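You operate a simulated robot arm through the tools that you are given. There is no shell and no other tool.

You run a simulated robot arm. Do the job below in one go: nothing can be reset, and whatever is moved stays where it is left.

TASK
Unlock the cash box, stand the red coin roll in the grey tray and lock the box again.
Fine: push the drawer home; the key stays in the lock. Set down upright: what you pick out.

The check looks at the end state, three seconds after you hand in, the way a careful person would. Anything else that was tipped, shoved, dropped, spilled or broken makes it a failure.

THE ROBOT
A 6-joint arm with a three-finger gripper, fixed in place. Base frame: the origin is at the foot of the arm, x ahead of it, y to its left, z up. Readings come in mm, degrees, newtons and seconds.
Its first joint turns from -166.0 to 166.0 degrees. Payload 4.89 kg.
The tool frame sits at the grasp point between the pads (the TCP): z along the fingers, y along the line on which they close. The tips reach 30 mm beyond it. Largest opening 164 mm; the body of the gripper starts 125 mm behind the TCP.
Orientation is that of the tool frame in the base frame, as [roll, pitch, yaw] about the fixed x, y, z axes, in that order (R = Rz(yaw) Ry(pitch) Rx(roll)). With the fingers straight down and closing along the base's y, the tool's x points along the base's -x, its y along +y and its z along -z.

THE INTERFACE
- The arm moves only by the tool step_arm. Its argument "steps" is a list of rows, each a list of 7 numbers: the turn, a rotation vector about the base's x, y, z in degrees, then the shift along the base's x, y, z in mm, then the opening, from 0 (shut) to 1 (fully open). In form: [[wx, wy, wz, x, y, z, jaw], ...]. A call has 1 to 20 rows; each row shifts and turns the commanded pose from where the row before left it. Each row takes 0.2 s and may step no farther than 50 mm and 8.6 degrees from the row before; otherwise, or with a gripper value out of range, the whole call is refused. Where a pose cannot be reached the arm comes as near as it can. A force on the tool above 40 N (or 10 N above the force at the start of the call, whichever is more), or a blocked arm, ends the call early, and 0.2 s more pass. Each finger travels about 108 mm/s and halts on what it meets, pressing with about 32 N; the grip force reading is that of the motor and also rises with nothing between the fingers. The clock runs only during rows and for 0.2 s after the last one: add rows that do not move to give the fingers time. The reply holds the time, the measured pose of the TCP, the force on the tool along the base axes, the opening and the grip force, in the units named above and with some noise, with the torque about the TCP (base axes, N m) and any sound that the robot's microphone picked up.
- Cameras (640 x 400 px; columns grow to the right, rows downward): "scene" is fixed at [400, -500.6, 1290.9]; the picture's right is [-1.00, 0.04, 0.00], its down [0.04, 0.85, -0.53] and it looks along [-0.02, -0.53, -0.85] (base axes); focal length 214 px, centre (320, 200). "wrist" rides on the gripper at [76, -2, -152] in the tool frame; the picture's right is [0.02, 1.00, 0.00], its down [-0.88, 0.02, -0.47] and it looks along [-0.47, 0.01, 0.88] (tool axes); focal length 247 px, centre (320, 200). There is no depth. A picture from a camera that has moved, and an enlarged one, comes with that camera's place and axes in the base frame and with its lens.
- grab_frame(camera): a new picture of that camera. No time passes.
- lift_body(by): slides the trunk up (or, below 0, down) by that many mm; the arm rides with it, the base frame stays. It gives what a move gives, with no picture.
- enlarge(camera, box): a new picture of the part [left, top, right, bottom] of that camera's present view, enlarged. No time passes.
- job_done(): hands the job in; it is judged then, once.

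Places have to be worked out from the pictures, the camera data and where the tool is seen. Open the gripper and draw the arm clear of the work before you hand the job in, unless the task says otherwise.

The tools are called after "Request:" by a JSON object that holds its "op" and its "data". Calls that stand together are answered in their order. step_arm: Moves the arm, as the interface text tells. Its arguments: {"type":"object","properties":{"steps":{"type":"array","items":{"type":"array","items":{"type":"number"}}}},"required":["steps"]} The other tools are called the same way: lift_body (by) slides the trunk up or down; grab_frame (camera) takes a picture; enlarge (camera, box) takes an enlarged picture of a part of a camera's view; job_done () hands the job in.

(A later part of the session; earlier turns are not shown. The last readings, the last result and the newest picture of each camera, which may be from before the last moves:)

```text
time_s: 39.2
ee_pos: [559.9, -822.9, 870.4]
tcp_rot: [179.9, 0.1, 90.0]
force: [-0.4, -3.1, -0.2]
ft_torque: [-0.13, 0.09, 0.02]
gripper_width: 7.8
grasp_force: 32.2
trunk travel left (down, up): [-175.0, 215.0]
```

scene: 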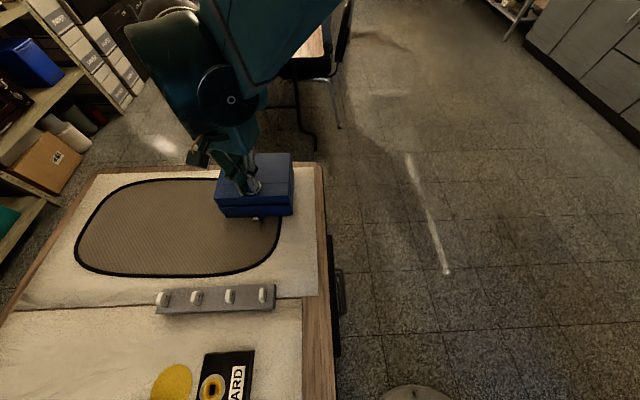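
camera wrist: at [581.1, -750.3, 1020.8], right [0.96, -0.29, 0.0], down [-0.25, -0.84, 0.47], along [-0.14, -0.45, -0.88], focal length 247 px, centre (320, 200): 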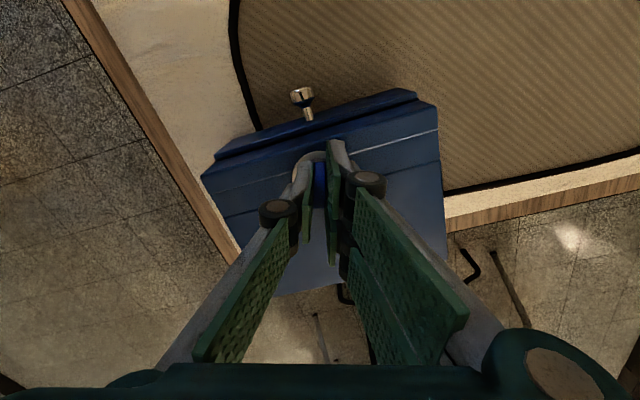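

Now at 90°. I go a bit further to ~98° (inside the stop at 112°), then release the key and rise.

Request:
{"op": "step_arm", "data": {"steps": [[0, 0, -4, 0.15, 0, 0, 0.0], [0, 0, -4, 0.15, 0, 0, 0.0], [0, 0, 0, 0, 0, 0, 0.0]]}}

Request:
{"op": "step_arm", "data": {"steps": [[0, 0, 0, 0, 0, 0, 0.1], [0, 0, 0, 0, 0, 0, 0.15], [0, 0, 0, 0, 0, 0, 0.2], [0, 0, 0, 0, 0, 20, 0.2], [0, 0, 0, 0, 0, 30, 0.2], [0, 0, 0, 0, 0, 30, 0.2], [0, 0, 0, 0, 0, 0, 0.2]]}}

Request:
{"op": "grab_frame", "data": {"camera": "wrist"}}

Request:
{"op": "enlarge", "data": {"camera": "scene", "box": [195, 130, 315, 225]}}

```text
time_s: 40.0
ee_pos: [560.0, -823.2, 870.7]
tcp_rot: [180.0, 0.0, 82.0]
force: [-2.5, -5.5, 0.8]
ft_torque: [-0.29, 0.06, 0.02]
gripper_width: 7.7
grasp_force: 31.6
trunk travel left (down, up): [-175.0, 215.0]
```

```text
time_s: 41.6
ee_pos: [559.2, -823.0, 949.1]
tcp_rot: [-180.0, -0.1, 81.9]
force: [0.3, 0.2, -0.2]
ft_torque: [-0.02, -0.01, -0.02]
gripper_width: 32.8
grasp_force: 0.1
trunk travel left (down, up): [-175.0, 215.0]
```

```text
taken
camera wrist: at [568.3, -748.1, 1100.3], right [0.99, -0.12, 0.0], down [-0.1, -0.87, 0.47], along [-0.06, -0.47, -0.88], focal length 247 px, centre (320, 200)
```

wrist: 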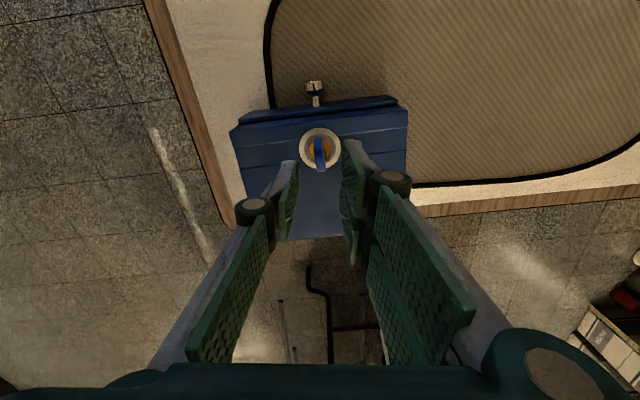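

```text
4.21 times, centred on (255, 178) of scene
camera zoom: at [400.0, -500.6, 1290.9], right [-1.0, 0.04, 0.0], down [0.04, 0.85, -0.53], along [-0.02, -0.53, -0.85], focal length 903 px, centre (594, 295)
```

zoom: 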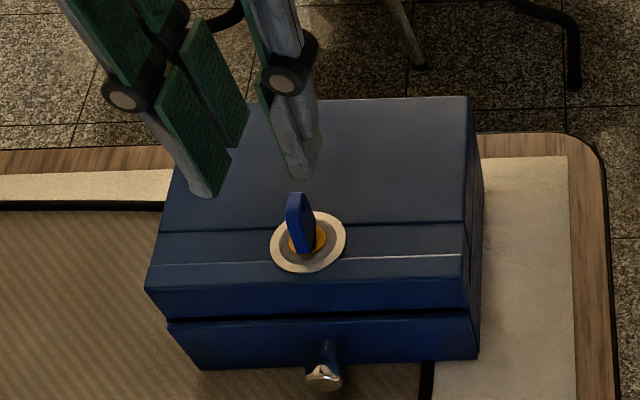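

The key stays turned and the box is unmoved. I go above the knob (yaw 90°, jaw ~60 mm) and look at it closely.

Request:
{"op": "step_arm", "data": {"steps": [[0, 0, 4, 0, 20, 0, 0.37], [0, 0, 4, 0, 20, 0, 0.37], [0, 0, 0, 0, 17, 0, 0.37], [0, 0, 0, 0, 0, -30, 0.37], [0, 0, 0, 0, 0, -29, 0.37], [0, 0, 0, 0, 0, 0, 0.37]]}}

Request:
{"op": "grab_frame", "data": {"camera": "wrist"}}

Request:
{"op": "enlarge", "data": {"camera": "wrist", "box": [240, 80, 400, 200]}}

Request:
{"op": "enlarge", "data": {"camera": "scene", "box": [195, 150, 315, 245]}}

```text
time_s: 43.0
ee_pos: [560.5, -766.9, 890.0]
tcp_rot: [180.0, 0.0, 90.0]
force: [0.2, 0.7, -0.2]
ft_torque: [0.02, 0.05, -0.01]
gripper_width: 60.9
grasp_force: 0.1
trunk travel left (down, up): [-175.0, 215.0]
```

```text
taken
camera wrist: at [558.2, -692.3, 1041.5], right [1.0, 0.02, 0.0], down [0.02, -0.88, 0.47], along [0.01, -0.47, -0.88], focal length 247 px, centre (320, 200)
```

wrist: 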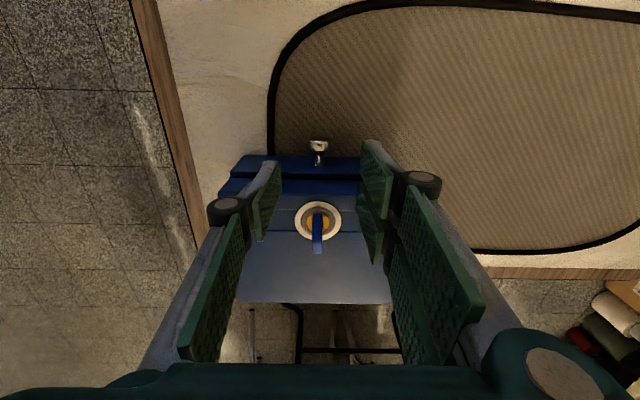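

```text
3.33 times, centred on (320, 140) of wrist
camera zoom: at [558.2, -692.3, 1041.5], right [1.0, 0.02, 0.0], down [0.02, -0.88, 0.47], along [0.01, -0.47, -0.88], focal length 823 px, centre (320, 400)
```

zoom: 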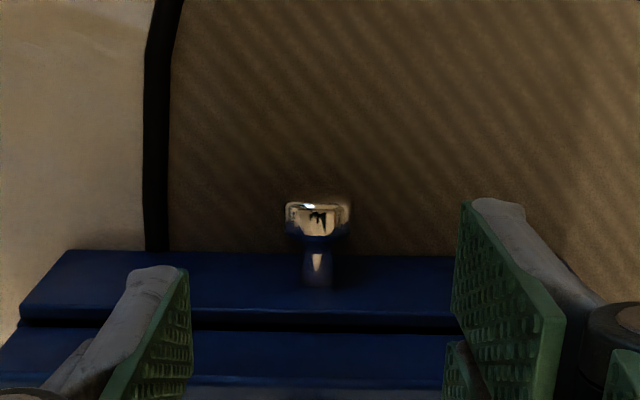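

```text
4.21 times, centred on (255, 198) of scene
camera zoom: at [400.0, -500.6, 1290.9], right [-1.0, 0.04, 0.0], down [0.04, 0.85, -0.53], along [-0.02, -0.53, -0.85], focal length 903 px, centre (594, 210)
```

zoom: 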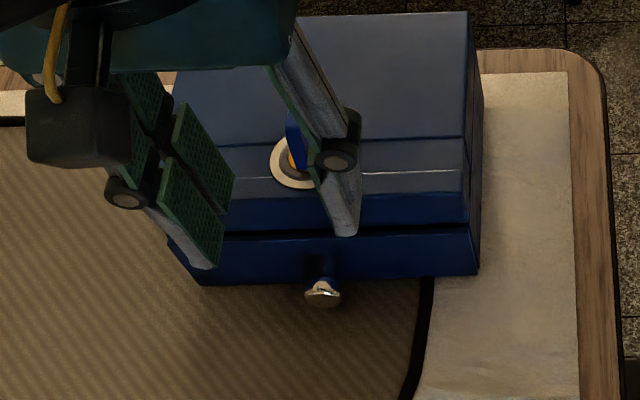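

Knob head: centre about (559.5,-772,751), ~24 mm wide, ~10 mm deep; drawer front at y≈-798. I tilt the tool 5° (tips toward the box) and descend in front of the face with clearance for the wide two-prong side.

Request:
{"op": "step_arm", "data": {"steps": [[-5, 0, 0, 0, 14, 0, 0.37], [0, 0, 0, 0, 0, -30, 0.37], [0, 0, 0, 0, 0, -30, 0.37], [0, 0, 0, 0, 0, -30, 0.37], [0, 0, 0, 0, 0, 0, 0.37]]}}

Request:
{"op": "grab_frame", "data": {"camera": "wrist"}}

Request:
{"op": "enlarge", "data": {"camera": "scene", "box": [195, 150, 315, 245]}}

```text
time_s: 44.2
ee_pos: [560.7, -751.7, 800.9]
tcp_rot: [179.9, 5.0, 90.0]
force: [0.1, -1.0, 0.2]
ft_torque: [0.02, 0.03, -0.01]
gripper_width: 60.7
grasp_force: 0.0
trunk travel left (down, up): [-175.0, 215.0]
```

```text
taken
camera wrist: at [558.9, -664.3, 944.7], right [1.0, 0.02, 0.0], down [0.02, -0.84, 0.55], along [0.01, -0.55, -0.84], focal length 247 px, centre (320, 200)
```

wrist: 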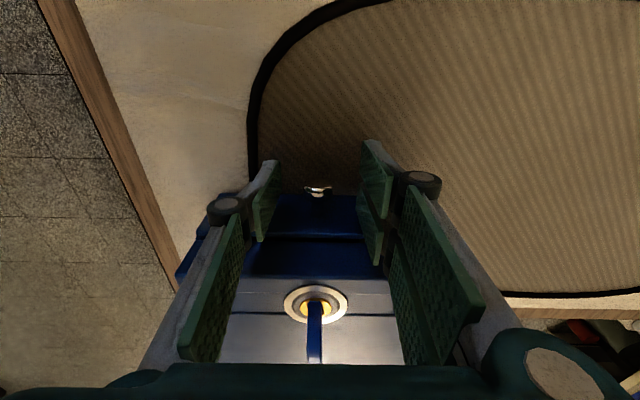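

```text
4.21 times, centred on (255, 198) of scene
camera zoom: at [400.0, -500.6, 1290.9], right [-1.0, 0.04, 0.0], down [0.04, 0.85, -0.53], along [-0.02, -0.53, -0.85], focal length 903 px, centre (594, 210)
```

zoom: 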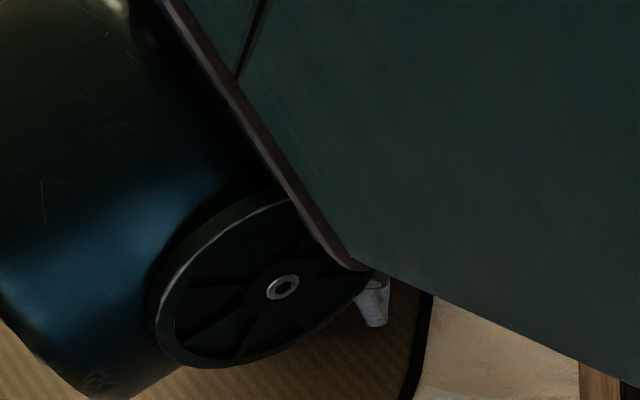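

Request:
{"op": "enlarge", "data": {"camera": "wrist", "box": [240, 130, 400, 270]}}

```text
2.86 times, centred on (320, 200) of wrist
camera zoom: at [558.9, -664.3, 944.7], right [1.0, 0.02, 0.0], down [0.02, -0.84, 0.55], along [0.01, -0.55, -0.84], focal length 706 px, centre (320, 200)
```

zoom: 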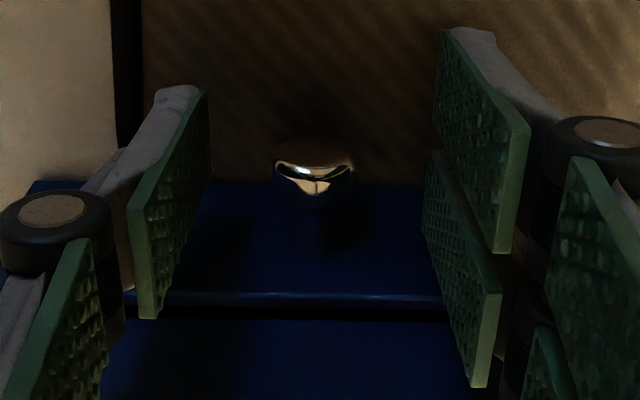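

Knob centre column puts it at x≈559. I lower to z≈762 and then move in to y≈-761.

Request:
{"op": "step_arm", "data": {"steps": [[0, 0, 0, -1.2, 0, -20, 0.37], [0, 0, 0, 0, 0, -19, 0.37], [0, 0, 0, 0, -5, 0, 0.37], [0, 0, 0, 0, -4.5, 0, 0.37], [0, 0, 0, 0, 0, 0, 0.37]]}}

Request:
{"op": "enlarge", "data": {"camera": "wrist", "box": [240, 130, 400, 270]}}

```text
time_s: 44.8
ee_pos: [567.3, -751.2, 771.2]
tcp_rot: [179.5, 5.3, 90.1]
force: [66.2, -15.8, 79.6]
ft_torque: [1.64, -3.76, -2.2]
gripper_width: 41.1
grasp_force: 32.8
trunk travel left (down, up): [-175.0, 215.0]
stopped in row 3: the force on the tool passed its limit at 62 N (the readings are from after the stop); the commanded pose is now the measured one
```

```text
2.86 times, centred on (320, 200) of wrist
camera zoom: at [563.5, -662.7, 915.4], right [1.0, 0.02, 0.01], down [0.02, -0.83, 0.55], along [0.02, -0.55, -0.83], focal length 706 px, centre (320, 200)
```

zoom: 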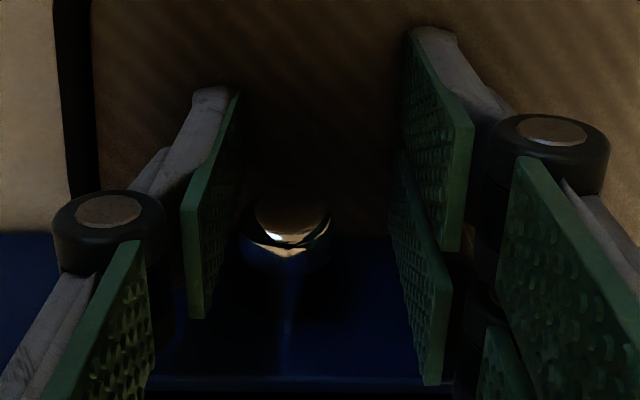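

The outer prong tip touched the table (contact worked out at about (589,-723,~740)), so the table is higher than I figured (~z 732) and the knob correspondingly higher (~z 767, y≈-768). I back straight up at once.

Request:
{"op": "step_arm", "data": {"steps": [[0, 0, 0, 0, 0, 15, 0.37], [0, 0, 0, 0, 0, 15, 0.37], [0, 0, 0, 0, 0, 0, 0.37], [0, 0, 0, 0, 0, 0, 0.37]]}}

Request:
{"op": "grab_frame", "data": {"camera": "wrist"}}

Request:
{"op": "enlarge", "data": {"camera": "wrist", "box": [240, 130, 400, 270]}}

Request:
{"op": "grab_frame", "data": {"camera": "scene"}}

```text
time_s: 45.8
ee_pos: [560.2, -752.4, 797.2]
tcp_rot: [179.9, 5.1, 90.0]
force: [-0.3, 0.5, 1.0]
ft_torque: [0.0, -0.05, 0.01]
gripper_width: 60.6
grasp_force: 0.0
trunk travel left (down, up): [-175.0, 215.0]
```

```text
taken
camera wrist: at [558.9, -663.5, 941.1], right [1.0, 0.02, 0.0], down [0.02, -0.84, 0.55], along [0.01, -0.55, -0.84], focal length 247 px, centre (320, 200)
```

wrist: 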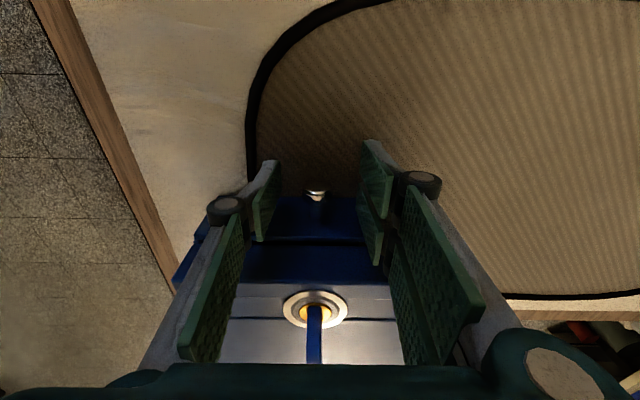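

```text
2.86 times, centred on (320, 200) of wrist
camera zoom: at [558.9, -663.5, 941.1], right [1.0, 0.02, 0.0], down [0.02, -0.84, 0.55], along [0.01, -0.55, -0.84], focal length 706 px, centre (320, 200)
```

zoom: 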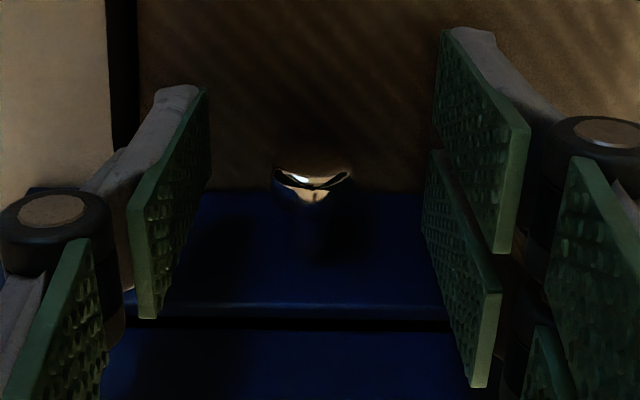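

```text
taken
```

scene: 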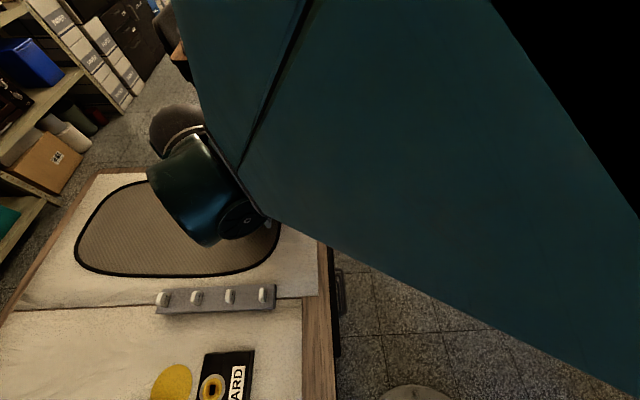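

Readings are normal again and nothing was disturbed. Re-triangulating gives knob centre ≈(559,-768,773), drawer front at y≈-788, table near z≈738. To be sure, I raise and take a side view of the knob profile.

Request:
{"op": "step_arm", "data": {"steps": [[0, 0, 0, 0, 5, 30, 0.37], [5, 0, 0, 0, 5, 40, 0.5], [0, 0, 8.2, -10, 0, 10, 0.6], [0, 0, 8.2, -10, 0, 0, 0.7], [0, 0, 8.2, -10, 0, 0, 0.8], [0, 0, 8.2, -10, 0, 0, 1], [0, 0, 8.2, -10, 0, 0, 1], [0, 0, 8.2, -10, 0, 0, 1], [0, 0, 8.2, -10, 0, 0, 1], [0, 0, 8.2, -10, 0, 0, 1], [0, 0, 8.2, -10, 0, 0, 1], [0, 0, 8.2, -10, 0, 0, 1], [0, 0, 8.0, 0, 0, 0, 1], [0, -7.5, 0, 0, 0, -8, 1], [0, -7.5, 0, 0, 0, -8, 1], [0, -7.5, 0, 0, 0, -8, 1], [0, -7.5, 0, 0, 0, -8, 1], [0, 0, 0, 0, 0, 0, 1]]}}

Request:
{"op": "grab_frame", "data": {"camera": "wrist"}}

Request:
{"op": "enlarge", "data": {"camera": "wrist", "box": [240, 120, 400, 240]}}

```text
time_s: 49.6
ee_pos: [461.2, -742.8, 845.4]
tcp_rot: [179.9, 30.1, -180.0]
force: [0.0, 0.9, -0.1]
ft_torque: [0.01, 0.0, 0.08]
gripper_width: 163.8
grasp_force: 0.0
trunk travel left (down, up): [-175.0, 215.0]
```

```text
taken
camera wrist: at [317.0, -746.0, 937.9], right [-0.02, 1.0, -0.01], down [0.52, 0.02, 0.85], along [0.85, 0.01, -0.52], focal length 247 px, centre (320, 200)
```

wrist: 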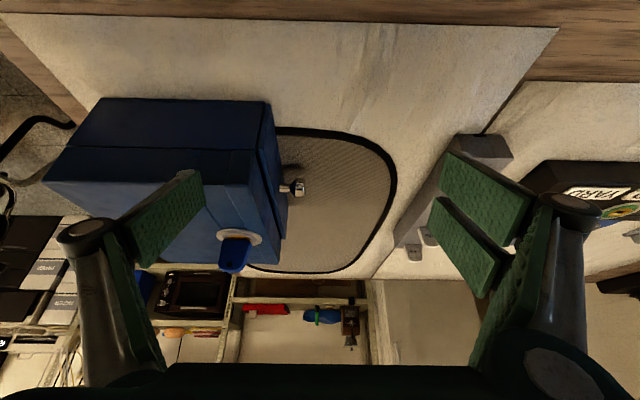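

```text
3.33 times, centred on (320, 180) of wrist
camera zoom: at [317.0, -746.0, 937.9], right [-0.02, 1.0, -0.01], down [0.52, 0.02, 0.85], along [0.85, 0.01, -0.52], focal length 823 px, centre (320, 267)
```

zoom: 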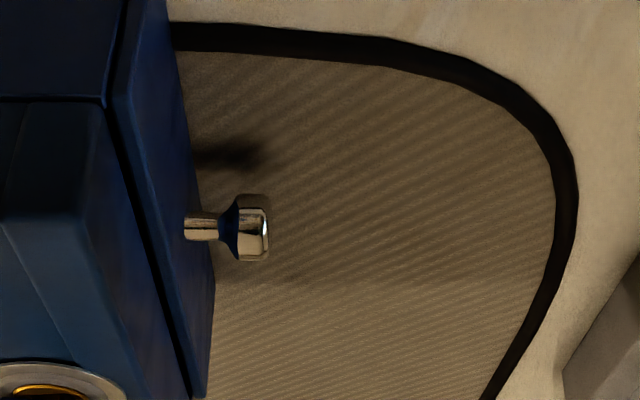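

Side view gives the knob well: drawer front at y≈-791, head cylinder y −772…−761, diameter ~24, centre z≈771. I return to the downward pose (yaw 90°, 5° tilt), jaw ~46 mm, over the knob.

Request:
{"op": "step_arm", "data": {"steps": [[0, 7.5, 0, 0, 0, 20, 0.8], [0, 7.5, 0, 0, 0, 20, 0.6], [0, 7.5, 0, 0, 0, 15, 0.5], [0, 7.6, 0, 0, 0, 0, 0.37], [0, 0, -8.2, 9, -1, 0, 0.33], [0, 0, -8.2, 9, -1, 0, 0.33], [0, 0, -8.2, 9, -1, 0, 0.33], [0, 0, -8.2, 9, -1, 0, 0.33], [0, 0, -8.2, 9, -1, 0, 0.33], [0, 0, -8.2, 9, -1, 0, 0.33], [0, 0, -8.2, 9, -1, 0, 0.33], [0, 0, -8.2, 9, -1, 0, 0.33], [0, 0, -8.2, 9, -1, 0, 0.33], [0, 0, -8.2, 9, -1, 0, 0.33], [0, 0, -8.0, 8, 0, 0, 0.33], [-5, 0, 0, 0, 0, -30, 0.33], [0, 0, 0, 0, 0, -20, 0.33], [0, 0, 0, 0, 0, 0, 0.33]]}}

Request:
{"op": "enlarge", "data": {"camera": "wrist", "box": [240, 110, 400, 250]}}

```text
time_s: 53.4
ee_pos: [556.2, -752.9, 848.1]
tcp_rot: [179.8, 5.1, 90.0]
force: [0.3, 0.6, 0.2]
ft_torque: [0.0, -0.02, 0.03]
gripper_width: 54.2
grasp_force: 0.0
trunk travel left (down, up): [-175.0, 215.0]
```

```text
2.86 times, centred on (320, 180) of wrist
camera zoom: at [554.2, -664.2, 993.4], right [1.0, 0.02, 0.0], down [0.02, -0.84, 0.55], along [0.01, -0.55, -0.84], focal length 706 px, centre (320, 257)
```

zoom: 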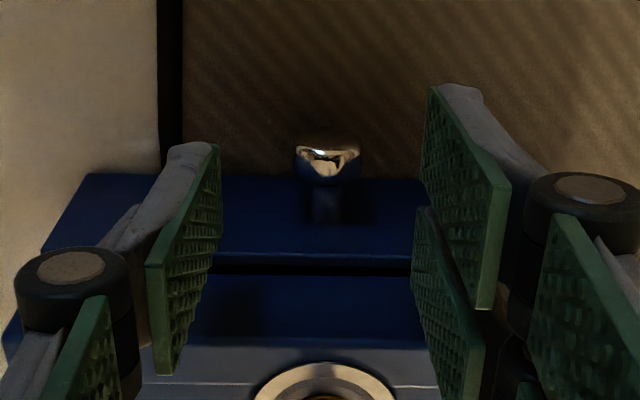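

Knob sits at x≈559. I shift +2.8 in x and descend to z≈783, then move in to y≈-756.

Request:
{"op": "step_arm", "data": {"steps": [[0, 0, 0, 2.8, 0, -25, 0.3], [0, 0, 0, 0, 0, -25, 0.3], [0, 0, 0, 0, 0, -8, 0.3], [0, 0, 0, 0, 0, 0, 0.3]]}}

Request:
{"op": "step_arm", "data": {"steps": [[0, 0, 0, 0, 0, -4, 0.3], [0, 0, 0, 0, 0, -3, 0.3], [0, 0, 0, 0, -3, 0, 0.3], [0, 0, 0, 0, 0, 0, 0.3]]}}

Request:
{"op": "enlarge", "data": {"camera": "wrist", "box": [240, 130, 400, 270]}}

```text
time_s: 54.4
ee_pos: [560.7, -753.9, 791.0]
tcp_rot: [179.8, 5.0, 90.0]
force: [-0.6, -0.5, 0.2]
ft_torque: [0.03, 0.03, 0.01]
gripper_width: 49.4
grasp_force: 0.1
trunk travel left (down, up): [-175.0, 215.0]
```

```text
time_s: 55.4
ee_pos: [560.7, -757.4, 785.1]
tcp_rot: [179.9, 5.0, 90.0]
force: [0.0, -0.2, 0.8]
ft_torque: [-0.04, -0.04, 0.02]
gripper_width: 49.2
grasp_force: 0.0
trunk travel left (down, up): [-175.0, 215.0]
```

```text
2.86 times, centred on (320, 200) of wrist
camera zoom: at [558.5, -668.0, 928.9], right [1.0, 0.02, 0.0], down [0.02, -0.84, 0.55], along [0.01, -0.55, -0.84], focal length 706 px, centre (320, 200)
```

zoom: 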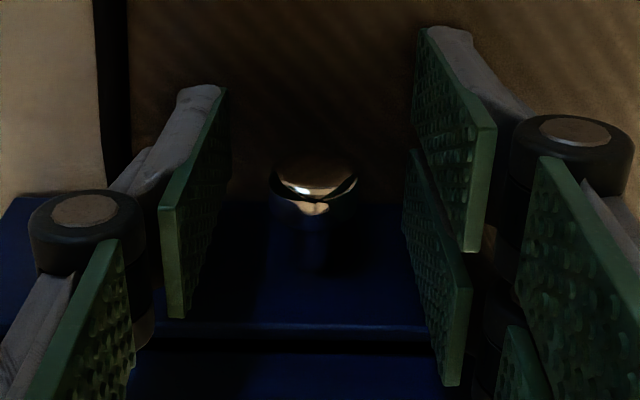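

Pads straddle the knob; it's ~1.5 mm toward the thumb. I correct x and close on it.

Request:
{"op": "step_arm", "data": {"steps": [[0, 0, 0, -1.3, 0, -1, 0.3], [0, 0, 0, 0, 0, 0, 0.2], [0, 0, 0, 0, 0, 0, 0.1], [0, 0, 0, 0, 0, 0, 0.0], [0, 0, 0, 0, 0, 0, 0.0]]}}

Request:
{"op": "enlarge", "data": {"camera": "wrist", "box": [240, 130, 400, 270]}}

```text
time_s: 56.6
ee_pos: [560.3, -755.3, 783.9]
tcp_rot: [179.8, 4.9, 90.1]
force: [-1.0, 0.3, 0.9]
ft_torque: [0.01, 0.03, -0.03]
gripper_width: 22.4
grasp_force: 31.9
trunk travel left (down, up): [-175.0, 215.0]
```

```text
2.86 times, centred on (320, 200) of wrist
camera zoom: at [557.1, -668.0, 928.1], right [1.0, 0.02, 0.0], down [0.02, -0.84, 0.55], along [0.01, -0.55, -0.84], focal length 706 px, centre (320, 200)
```

zoom: 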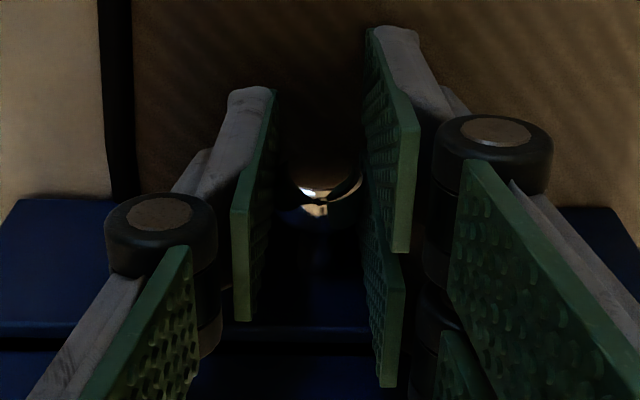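

The knob is held (22.4 mm). I pull very gently (+y 1 mm) to test whether the drawer is free.

Request:
{"op": "step_arm", "data": {"steps": [[0, 0, 0, 0, 0.5, 0, 0.0], [0, 0, 0, 0, 0.5, 0, 0.0], [0, 0, 0, 0, 0, 0, 0.0]]}}

```text
time_s: 57.4
ee_pos: [559.7, -754.2, 784.0]
tcp_rot: [179.8, 5.1, 90.0]
force: [-2.7, 0.4, 3.8]
ft_torque: [-0.06, 0.03, -0.04]
gripper_width: 22.4
grasp_force: 31.4
trunk travel left (down, up): [-175.0, 215.0]
```

Almost no pull force after 1 mm. I pull 3 mm more.

Request:
{"op": "step_arm", "data": {"steps": [[0, 0, 0, 0, 1, 0, 0.0], [0, 0, 0, 0, 1, 0, 0.0], [0, 0, 0, 0, 1, 0, 0.0], [0, 0, 0, 0, 0, 0, 0.0]]}}

Request:
{"op": "enlarge", "data": {"camera": "wrist", "box": [240, 130, 400, 270]}}

```text
time_s: 58.4
ee_pos: [559.1, -752.6, 784.6]
tcp_rot: [179.8, 5.0, 89.9]
force: [-11.3, 0.7, 3.7]
ft_torque: [-0.12, 0.11, -0.17]
gripper_width: 22.2
grasp_force: 31.6
trunk travel left (down, up): [-175.0, 215.0]
```

```text
2.86 times, centred on (320, 200) of wrist
camera zoom: at [557.2, -663.8, 928.0], right [1.0, 0.02, 0.0], down [0.02, -0.84, 0.55], along [0.01, -0.55, -0.84], focal length 706 px, centre (320, 200)
```

zoom: 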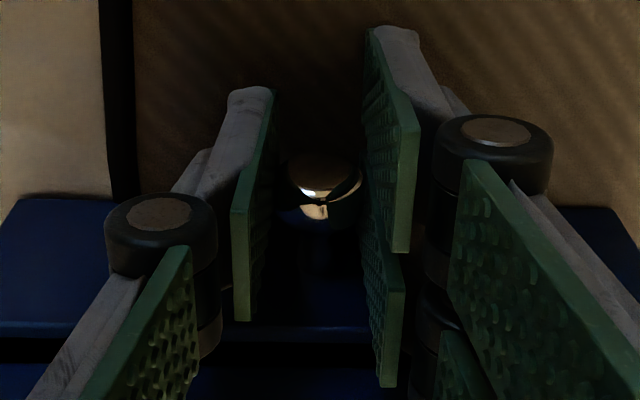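

The drawer is moving with the gripper (its edge stays put in the wrist picture). A side force of -11 N in x builds, so I yield 0.5 mm in -x and pull 5 mm more.

Request:
{"op": "step_arm", "data": {"steps": [[0, 0, 0, -0.5, 0, 0, 0.0], [0, 0, 0, 0, 2.5, 0, 0.0], [0, 0, 0, 0, 2.5, 0, 0.0], [0, 0, 0, 0, 0, 0, 0.0]]}}

```text
time_s: 59.4
ee_pos: [560.0, -747.2, 784.2]
tcp_rot: [179.8, 5.0, 90.0]
force: [2.3, 0.8, 0.0]
ft_torque: [-0.04, -0.04, 0.01]
gripper_width: 22.3
grasp_force: 32.0
trunk travel left (down, up): [-175.0, 215.0]
```

Free sliding with small forces now (drawer about 9 mm out). I pull on in 5 mm steps.

Request:
{"op": "step_arm", "data": {"steps": [[0, 0, 0, 0, 4, 0, 0.0], [0, 0, 0, 0, 4, 0, 0.0], [0, 0, 0, 0, 4, 0, 0.0], [0, 0, 0, 0, 4, 0, 0.0], [0, 0, 0, 0, 0, 0, 0.0]]}}

Request:
{"op": "enlarge", "data": {"camera": "wrist", "box": [180, 130, 460, 330]}}

```text
time_s: 60.6
ee_pos: [560.5, -730.6, 784.6]
tcp_rot: [179.8, 5.0, 90.0]
force: [2.1, -0.1, 4.0]
ft_torque: [0.03, 0.01, -0.01]
gripper_width: 22.6
grasp_force: 32.6
trunk travel left (down, up): [-175.0, 215.0]
```

```text
2.00 times, centred on (320, 230) of wrist
camera zoom: at [557.0, -642.7, 928.0], right [1.0, 0.02, 0.0], down [0.02, -0.84, 0.55], along [0.01, -0.55, -0.84], focal length 494 px, centre (320, 140)
```

zoom: 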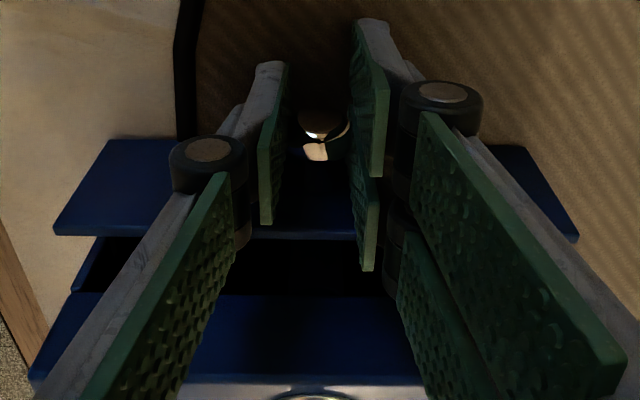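

The drawer is opening cleanly (~25 mm). I continue another 32 mm.

Request:
{"op": "step_arm", "data": {"steps": [[0, 0, 0, 0, 4, 0, 0.0], [0, 0, 0, 0, 4, 0, 0.0], [0, 0, 0, 0, 4, 0, 0.0], [0, 0, 0, 0, 4, 0, 0.0], [0, 0, 0, 0, 4, 0, 0.0], [0, 0, 0, 0, 4, 0, 0.0], [0, 0, 0, 0, 4, 0, 0.0], [0, 0, 0, 0, 4, 0, 0.0], [0, 0, 0, 0, 0, 0, 0.0]]}}

Request:
{"op": "enlarge", "data": {"camera": "wrist", "box": [180, 130, 460, 330]}}

Request:
{"op": "grab_frame", "data": {"camera": "scene"}}

```text
time_s: 62.6
ee_pos: [559.9, -698.9, 783.6]
tcp_rot: [179.9, 5.0, 89.9]
force: [-4.2, 0.2, 0.7]
ft_torque: [0.03, 0.05, -0.05]
gripper_width: 22.5
grasp_force: 32.4
trunk travel left (down, up): [-175.0, 215.0]
```

```text
2.00 times, centred on (320, 230) of wrist
camera zoom: at [557.2, -610.8, 928.1], right [1.0, 0.02, 0.0], down [0.02, -0.84, 0.55], along [0.01, -0.55, -0.84], focal length 494 px, centre (320, 140)
```

zoom: 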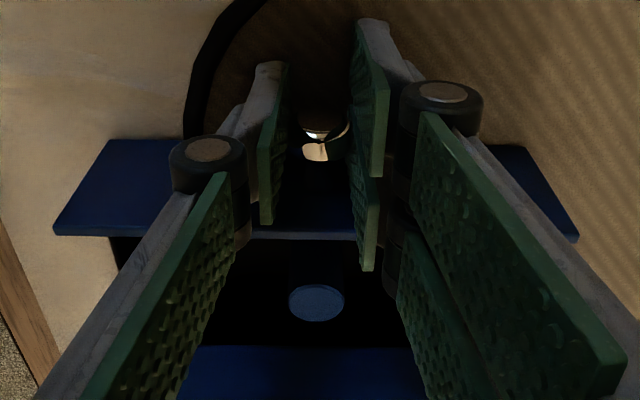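

```text
taken
```

scene: 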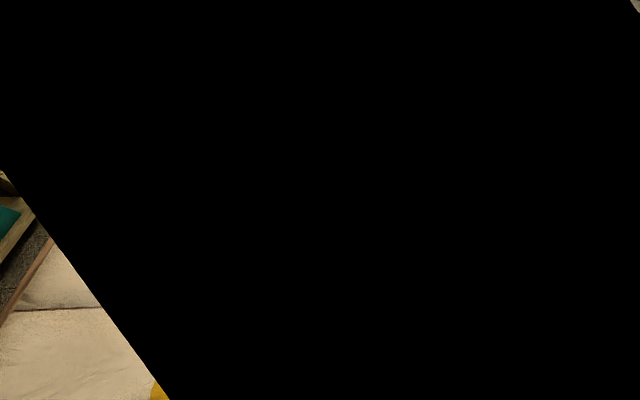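

A blue upright roll is visible inside. I pull out another 32 mm, watching the force for an end stop.

Request:
{"op": "step_arm", "data": {"steps": [[0, 0, 0, 0, 4, 0, 0.0], [0, 0, 0, 0, 4, 0, 0.0], [0, 0, 0, 0, 4, 0, 0.0], [0, 0, 0, 0, 4, 0, 0.0], [0, 0, 0, 0, 4, 0, 0.0], [0, 0, 0, 0, 4, 0, 0.0], [0, 0, 0, 0, 0, 0, 0.0]]}}

Request:
{"op": "enlarge", "data": {"camera": "wrist", "box": [180, 130, 460, 330]}}

```text
time_s: 64.2
ee_pos: [561.0, -675.8, 784.3]
tcp_rot: [179.9, 5.0, 90.0]
force: [3.0, 0.1, 0.4]
ft_torque: [0.05, -0.03, 0.04]
gripper_width: 22.2
grasp_force: 32.1
trunk travel left (down, up): [-175.0, 215.0]
```

```text
2.00 times, centred on (320, 230) of wrist
camera zoom: at [557.1, -587.3, 928.1], right [1.0, 0.02, 0.0], down [0.02, -0.84, 0.55], along [0.01, -0.55, -0.84], focal length 494 px, centre (320, 140)
```

zoom: 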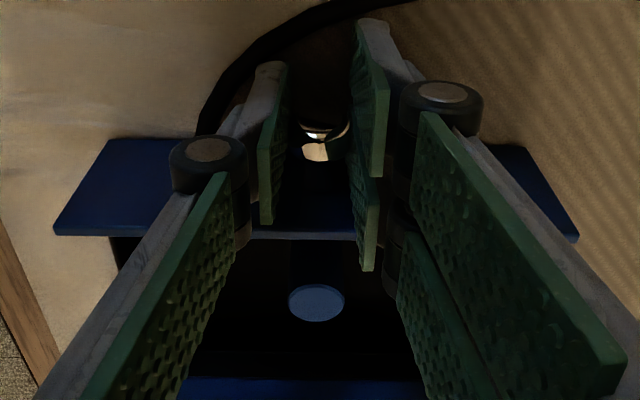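

About 80 mm out, forces still low. I pull 9 mm more, gently.

Request:
{"op": "step_arm", "data": {"steps": [[0, 0, 0, 0, 3, 0, 0.0], [0, 0, 0, 0, 3, 0, 0.0], [0, 0, 0, 0, 3, 0, 0.0], [0, 0, 0, 0, 0, 0, 0.0]]}}

```text
time_s: 65.2
ee_pos: [561.0, -665.9, 784.4]
tcp_rot: [180.0, 5.0, 89.9]
force: [0.8, 1.5, 0.4]
ft_torque: [0.26, 0.04, -0.01]
gripper_width: 22.3
grasp_force: 32.0
trunk travel left (down, up): [-175.0, 215.0]
```

I stop here (~90 mm out), release the knob and rise to look into the drawer.

Request:
{"op": "step_arm", "data": {"steps": [[0, 0, 0, 0, 0, 0, 0.15], [0, 0, 0, 0, 0, 0, 0.25], [0, 0, 0, 0, 0, 0, 0.3], [0, 0, 0, 0, 2, 0, 0.3], [0, 0, 0, 0, 3, 30, 0.3], [0, 0, 0, 0, 0, 40, 0.3], [5, 0, 0, 0, 0, 40, 0.5], [0, 0, 0, 0, 0, 40, 0.8], [0, 0, 0, 0, 0, 30, 1], [0, 0, 0, 0, 0, 30, 1], [0, 0, 0, 0, 0, 0, 1]]}}

Request:
{"op": "grab_frame", "data": {"camera": "wrist"}}

Request:
{"op": "enlarge", "data": {"camera": "wrist", "box": [220, 100, 420, 240]}}

```text
time_s: 67.6
ee_pos: [559.5, -660.3, 994.0]
tcp_rot: [179.8, 0.0, 90.0]
force: [-1.3, 0.0, -0.1]
ft_torque: [-0.01, -0.03, 0.05]
gripper_width: 164.2
grasp_force: 0.0
trunk travel left (down, up): [-175.0, 215.0]
```

```text
taken
camera wrist: at [556.8, -585.9, 1145.3], right [1.0, 0.02, 0.0], down [0.02, -0.88, 0.47], along [0.01, -0.47, -0.88], focal length 247 px, centre (320, 200)
```

wrist: 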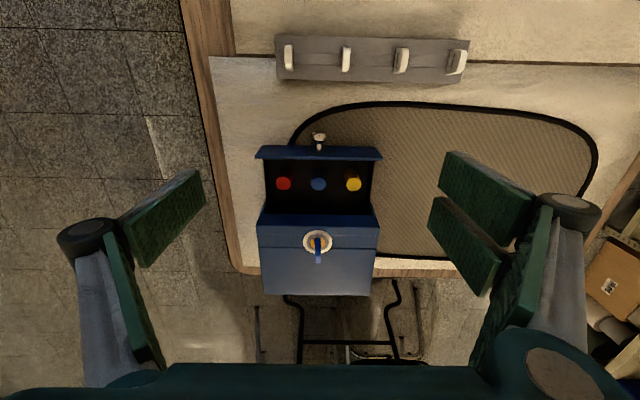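

```text
2.86 times, centred on (320, 170) of wrist
camera zoom: at [556.8, -585.9, 1145.3], right [1.0, 0.02, 0.0], down [0.02, -0.88, 0.47], along [0.01, -0.47, -0.88], focal length 706 px, centre (320, 286)
```

zoom: 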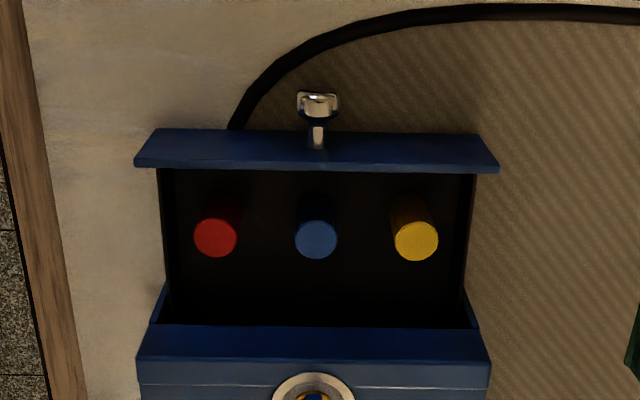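

The drawer holds three upright rolls in a row: red (-x side, ~x 502, y -746), blue, yellow. I need heights and clearances, so I take a side view from the -x side.

Request:
{"op": "step_arm", "data": {"steps": [[0, 0, 8.2, -8, -7, -5, 1], [0, 0, 8.2, -8, -7, -5, 1], [0, 0, 8.2, -8, -7, -5, 1], [0, 0, 8.2, -8, -7, -5, 1], [0, 0, 8.2, -8, -7, -5, 1], [0, 0, 8.2, -8, -7, -5, 1], [0, 0, 8.2, -8, -7, -5, 1], [0, 0, 8.2, -8, -7, -5, 1], [0, 0, 8.2, -8, -7, -5, 1], [0, 0, 8.2, -8, -7, -5, 1], [0, 0, 8.0, -8, -5, -5, 1], [0, -7.5, 0, 0, 0, -10, 1], [0, -7.5, 0, 0, 0, -10, 1], [0, -7.5, 0, 0, 0, -10, 1], [0, -7.5, 0, 0, 0, -10, 1], [0, 0, 0, 0, 0, 0, 1]]}}

Request:
{"op": "grab_frame", "data": {"camera": "wrist"}}

Request:
{"op": "enlarge", "data": {"camera": "wrist", "box": [230, 110, 430, 260]}}

Request:
{"op": "grab_frame", "data": {"camera": "scene"}}

```text
time_s: 71.0
ee_pos: [470.8, -736.0, 899.3]
tcp_rot: [179.8, 30.1, -180.0]
force: [0.4, 0.5, 0.2]
ft_torque: [0.02, 0.01, 0.02]
gripper_width: 163.9
grasp_force: 0.2
trunk travel left (down, up): [-175.0, 215.0]
```

```text
taken
camera wrist: at [328.1, -739.5, 991.8], right [-0.02, 1.0, -0.01], down [0.53, 0.02, 0.85], along [0.85, 0.01, -0.53], focal length 247 px, centre (320, 200)
```

wrist: 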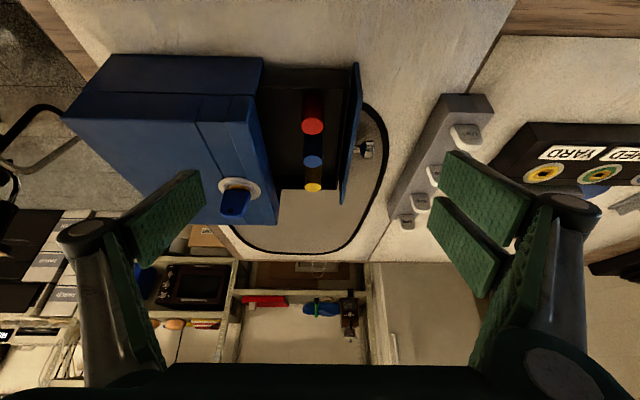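

```text
2.67 times, centred on (330, 185) of wrist
camera zoom: at [328.1, -739.5, 991.8], right [-0.02, 1.0, -0.01], down [0.53, 0.02, 0.85], along [0.85, 0.01, -0.53], focal length 659 px, centre (293, 240)
```

zoom: 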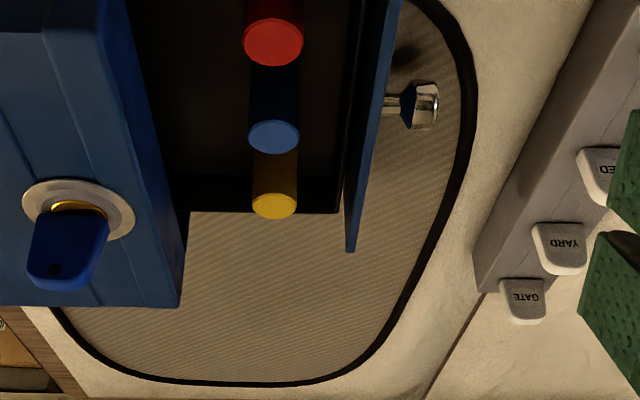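

```text
taken
```

scene: 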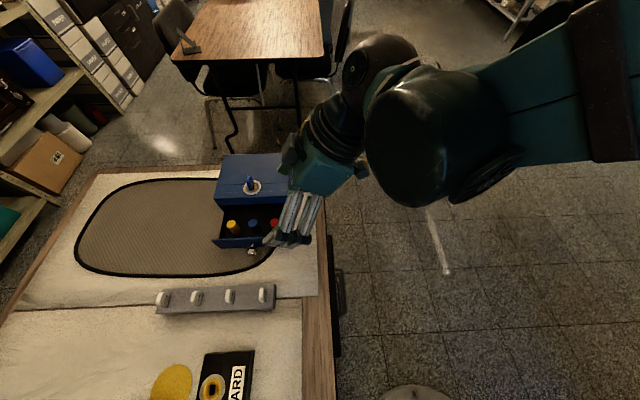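

Triangulated: red roll top centre ≈(502.7,-745.4,793), ⌀24; drawer side rim ≈z 773 so the top 20 mm stands clear; front plate top ≈797; blue roll is 55 mm away. I'll grip it along x (yaw 90°) above the rim, so I reposition over it.

Request:
{"op": "step_arm", "data": {"steps": [[0, 7.5, 0, 0, 0, 15, 0.8], [0, 7.5, 0, 0, 0, 15, 0.6], [0, 7.5, 0, 0, 0, 10, 0.5], [0, 7.6, 0, 0, 0, 0, 0.4], [0, 0, -8.2, 3, -1, 0, 0.3], [0, 0, -8.2, 3, -1, 0, 0.3], [0, 0, -8.2, 3, -1, 0, 0.3], [0, 0, -8.2, 3, -1, 0, 0.3], [0, 0, -8.2, 3, -1, 0, 0.3], [0, 0, -8.2, 3, -1, 0, 0.3], [0, 0, -8.2, 3, -1, 0, 0.3], [0, 0, -8.2, 3, -1, 0, 0.3], [0, 0, -8.2, 3, -1, 0, 0.3], [0, 0, -8.2, 3, 0, 0, 0.3], [0, 0, -8.0, 2, 0, 0, 0.3], [0, 0, 0, 0, 0, -30, 0.3], [0, 0, 0, 0, 0, 0, 0.3]]}}

Request:
{"op": "grab_frame", "data": {"camera": "wrist"}}

Request:
{"op": "enlarge", "data": {"camera": "wrist", "box": [230, 110, 430, 260]}}

Request:
{"op": "enlarge", "data": {"camera": "scene", "box": [195, 150, 335, 260]}}

```text
time_s: 74.6
ee_pos: [503.6, -744.0, 909.4]
tcp_rot: [179.9, -0.1, 90.0]
force: [0.9, -0.4, 0.1]
ft_torque: [-0.07, -0.01, -0.03]
gripper_width: 49.1
grasp_force: 0.1
trunk travel left (down, up): [-175.0, 215.0]
```

```text
taken
camera wrist: at [501.1, -669.5, 1060.2], right [1.0, 0.02, 0.0], down [0.02, -0.88, 0.47], along [0.01, -0.47, -0.88], focal length 247 px, centre (320, 200)
```

wrist: 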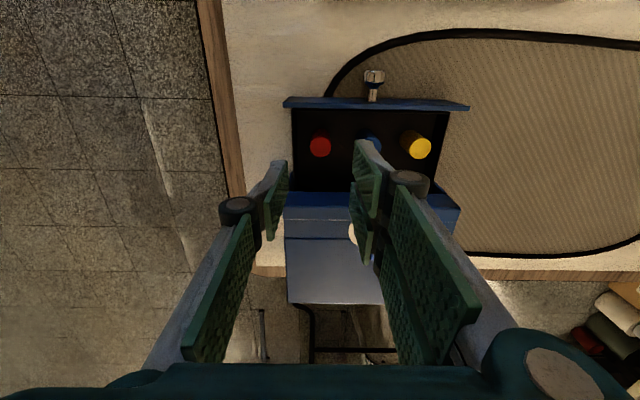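

```text
2.67 times, centred on (330, 185) of wrist
camera zoom: at [501.1, -669.5, 1060.2], right [1.0, 0.02, 0.0], down [0.02, -0.88, 0.47], along [0.01, -0.47, -0.88], focal length 659 px, centre (293, 240)
```

zoom: 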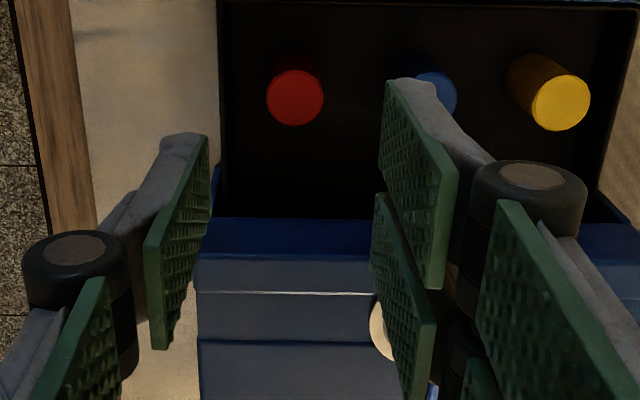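

```text
3.64 times, centred on (265, 205) of scene
camera zoom: at [400.0, -500.6, 1290.9], right [-1.0, 0.04, 0.0], down [0.04, 0.85, -0.53], along [-0.02, -0.53, -0.85], focal length 780 px, centre (520, 182)
```

zoom: 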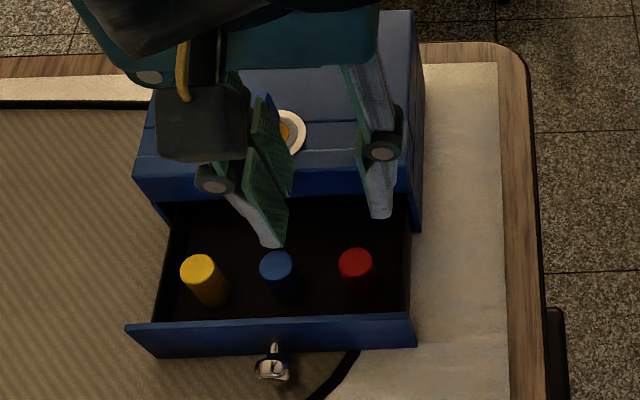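

Red roll confirmed at (503.4,-744.8). I narrow the jaw to ~38 mm and descend to z≈820, then check.

Request:
{"op": "step_arm", "data": {"steps": [[0, 0, 0, 0, -0.8, -25, 0.23], [0, 0, 0, 0, 0, -25, 0.23], [0, 0, 0, 0, 0, -25, 0.23], [0, 0, 0, 0, 0, -14, 0.23], [0, 0, 0, 0, 0, 0, 0.23]]}}

Request:
{"op": "enlarge", "data": {"camera": "wrist", "box": [230, 110, 430, 260]}}

Request:
{"op": "enlarge", "data": {"camera": "scene", "box": [195, 150, 335, 260]}}

```text
time_s: 75.8
ee_pos: [504.6, -745.8, 820.1]
tcp_rot: [179.9, -0.1, 89.9]
force: [1.3, 0.2, 0.5]
ft_torque: [-0.03, 0.0, 0.04]
gripper_width: 37.5
grasp_force: 0.0
trunk travel left (down, up): [-175.0, 215.0]
```

```text
2.67 times, centred on (330, 185) of wrist
camera zoom: at [501.5, -670.7, 971.5], right [1.0, 0.02, 0.0], down [0.02, -0.88, 0.47], along [0.01, -0.47, -0.88], focal length 659 px, centre (293, 240)
```

zoom: 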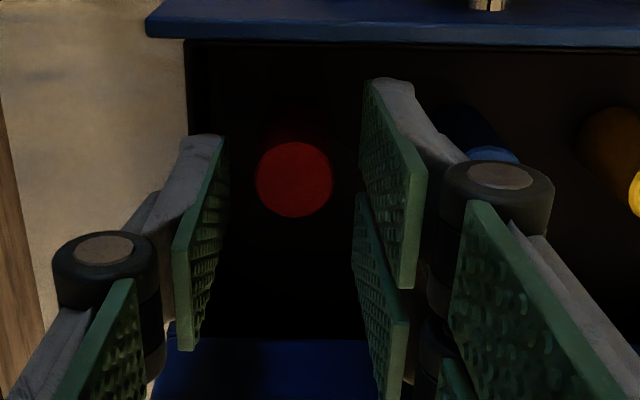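

```text
3.64 times, centred on (265, 205) of scene
camera zoom: at [400.0, -500.6, 1290.9], right [-1.0, 0.04, 0.0], down [0.04, 0.85, -0.53], along [-0.02, -0.53, -0.85], focal length 780 px, centre (520, 182)
```

zoom: 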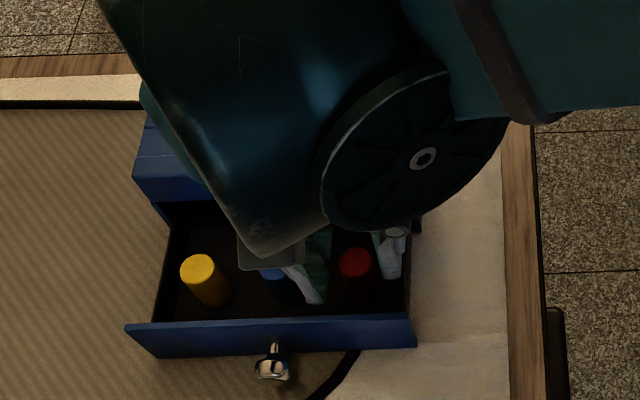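

Centred on the roll. I go down 12 mm (tips ~z 778) and close gently.

Request:
{"op": "step_arm", "data": {"steps": [[0, 0, 0, -0.3, 0, -4, 0.23], [0, 0, 0, 0, 0, -4, 0.23], [0, 0, 0, 0, 0, -4, 0.23], [0, 0, 0, 0, 0, 0, 0.23]]}}

Request:
{"op": "enlarge", "data": {"camera": "wrist", "box": [230, 110, 430, 260]}}

```text
time_s: 76.8
ee_pos: [503.2, -744.8, 807.7]
tcp_rot: [179.9, -0.1, 89.9]
force: [-0.4, -0.1, -0.1]
ft_torque: [-0.04, -0.01, -0.02]
gripper_width: 38.0
grasp_force: 0.0
trunk travel left (down, up): [-175.0, 215.0]
```

```text
2.67 times, centred on (330, 185) of wrist
camera zoom: at [500.6, -670.4, 959.7], right [1.0, 0.02, 0.0], down [0.02, -0.88, 0.47], along [0.01, -0.47, -0.88], focal length 659 px, centre (293, 240)
```

zoom: 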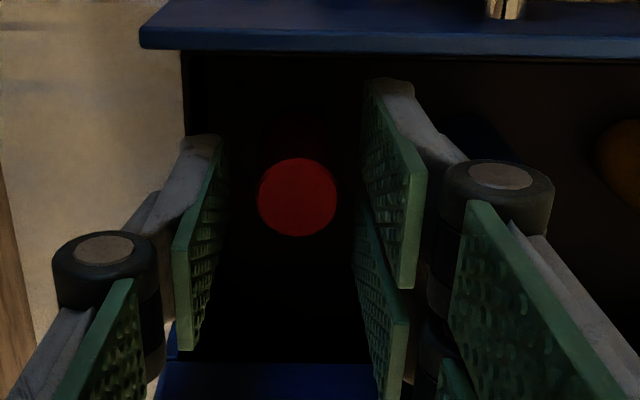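

Request:
{"op": "step_arm", "data": {"steps": [[0, 0, 0, 0.5, 0, 0, 0.2], [0, 0, 0, 0, 0, 0, 0.17], [0, 0, 0, 0, 0, 0, 0.15], [0, 0, 0, 0, 0, 0, 0.13], [0, 0, 0, 0, 0, 0, 0.1], [0, 0, 0, 0, 0, 0, 0.0], [0, 0, 0, 0, 0, 0, 0.0]]}}

Request:
{"op": "enlarge", "data": {"camera": "wrist", "box": [230, 110, 430, 260]}}

```text
time_s: 78.4
ee_pos: [503.8, -745.0, 807.9]
tcp_rot: [179.9, 0.0, 90.0]
force: [0.7, 0.3, -0.2]
ft_torque: [0.01, -0.01, 0.0]
gripper_width: 22.1
grasp_force: 31.6
trunk travel left (down, up): [-175.0, 215.0]
```

```text
2.67 times, centred on (330, 185) of wrist
camera zoom: at [501.1, -670.3, 959.5], right [1.0, 0.02, 0.0], down [0.02, -0.88, 0.47], along [0.01, -0.47, -0.88], focal length 659 px, centre (293, 240)
```

zoom: 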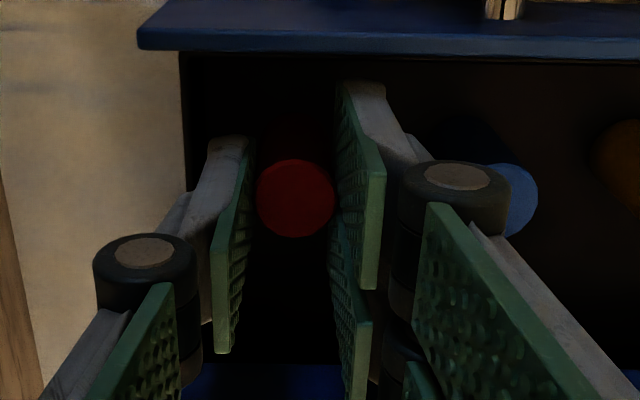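

Roll gripped (22.1 mm, nested between prongs). I lift it straight up, first slowly.

Request:
{"op": "step_arm", "data": {"steps": [[0, 0, 0, 0, 0, 3, 0.0], [0, 0, 0, 0, 0, 5, 0.0], [0, 0, 0, 0, 0, 8, 0.0], [0, 0, 0, 0, 0, 12, 0.0], [0, 0, 0, 0, 0, 0, 0.0]]}}

Request:
{"op": "enlarge", "data": {"camera": "wrist", "box": [230, 110, 430, 260]}}

Request:
{"op": "enlarge", "data": {"camera": "scene", "box": [195, 150, 335, 260]}}

```text
time_s: 79.6
ee_pos: [503.8, -744.8, 835.6]
tcp_rot: [179.9, -0.1, 90.0]
force: [0.7, 0.0, -0.1]
ft_torque: [-0.01, 0.0, 0.01]
gripper_width: 0.0
grasp_force: 32.0
trunk travel left (down, up): [-175.0, 215.0]
```

```text
2.67 times, centred on (330, 185) of wrist
camera zoom: at [501.5, -670.3, 987.5], right [1.0, 0.02, 0.0], down [0.02, -0.88, 0.47], along [0.01, -0.47, -0.88], focal length 659 px, centre (293, 240)
```

zoom: 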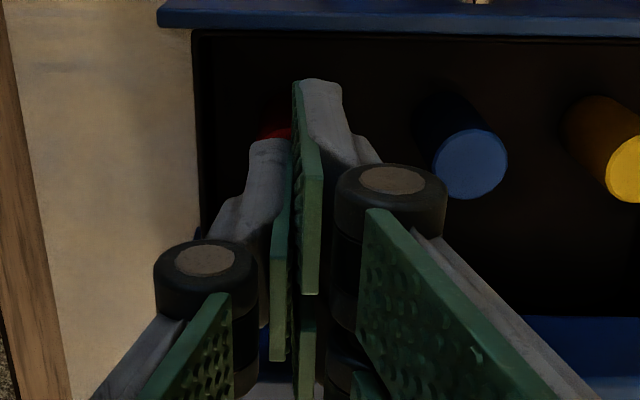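

```text
3.64 times, centred on (265, 205) of scene
camera zoom: at [400.0, -500.6, 1290.9], right [-1.0, 0.04, 0.0], down [0.04, 0.85, -0.53], along [-0.02, -0.53, -0.85], focal length 780 px, centre (520, 182)
```

zoom: 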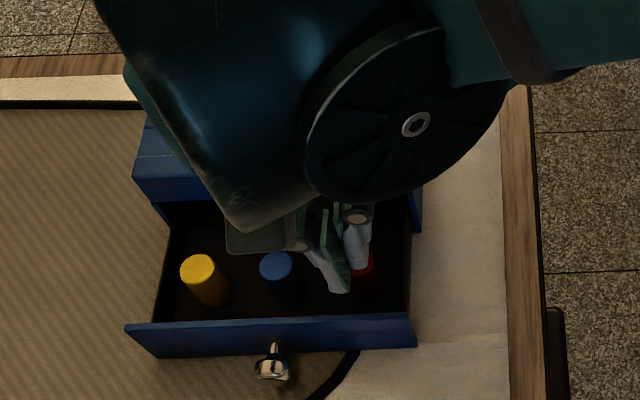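

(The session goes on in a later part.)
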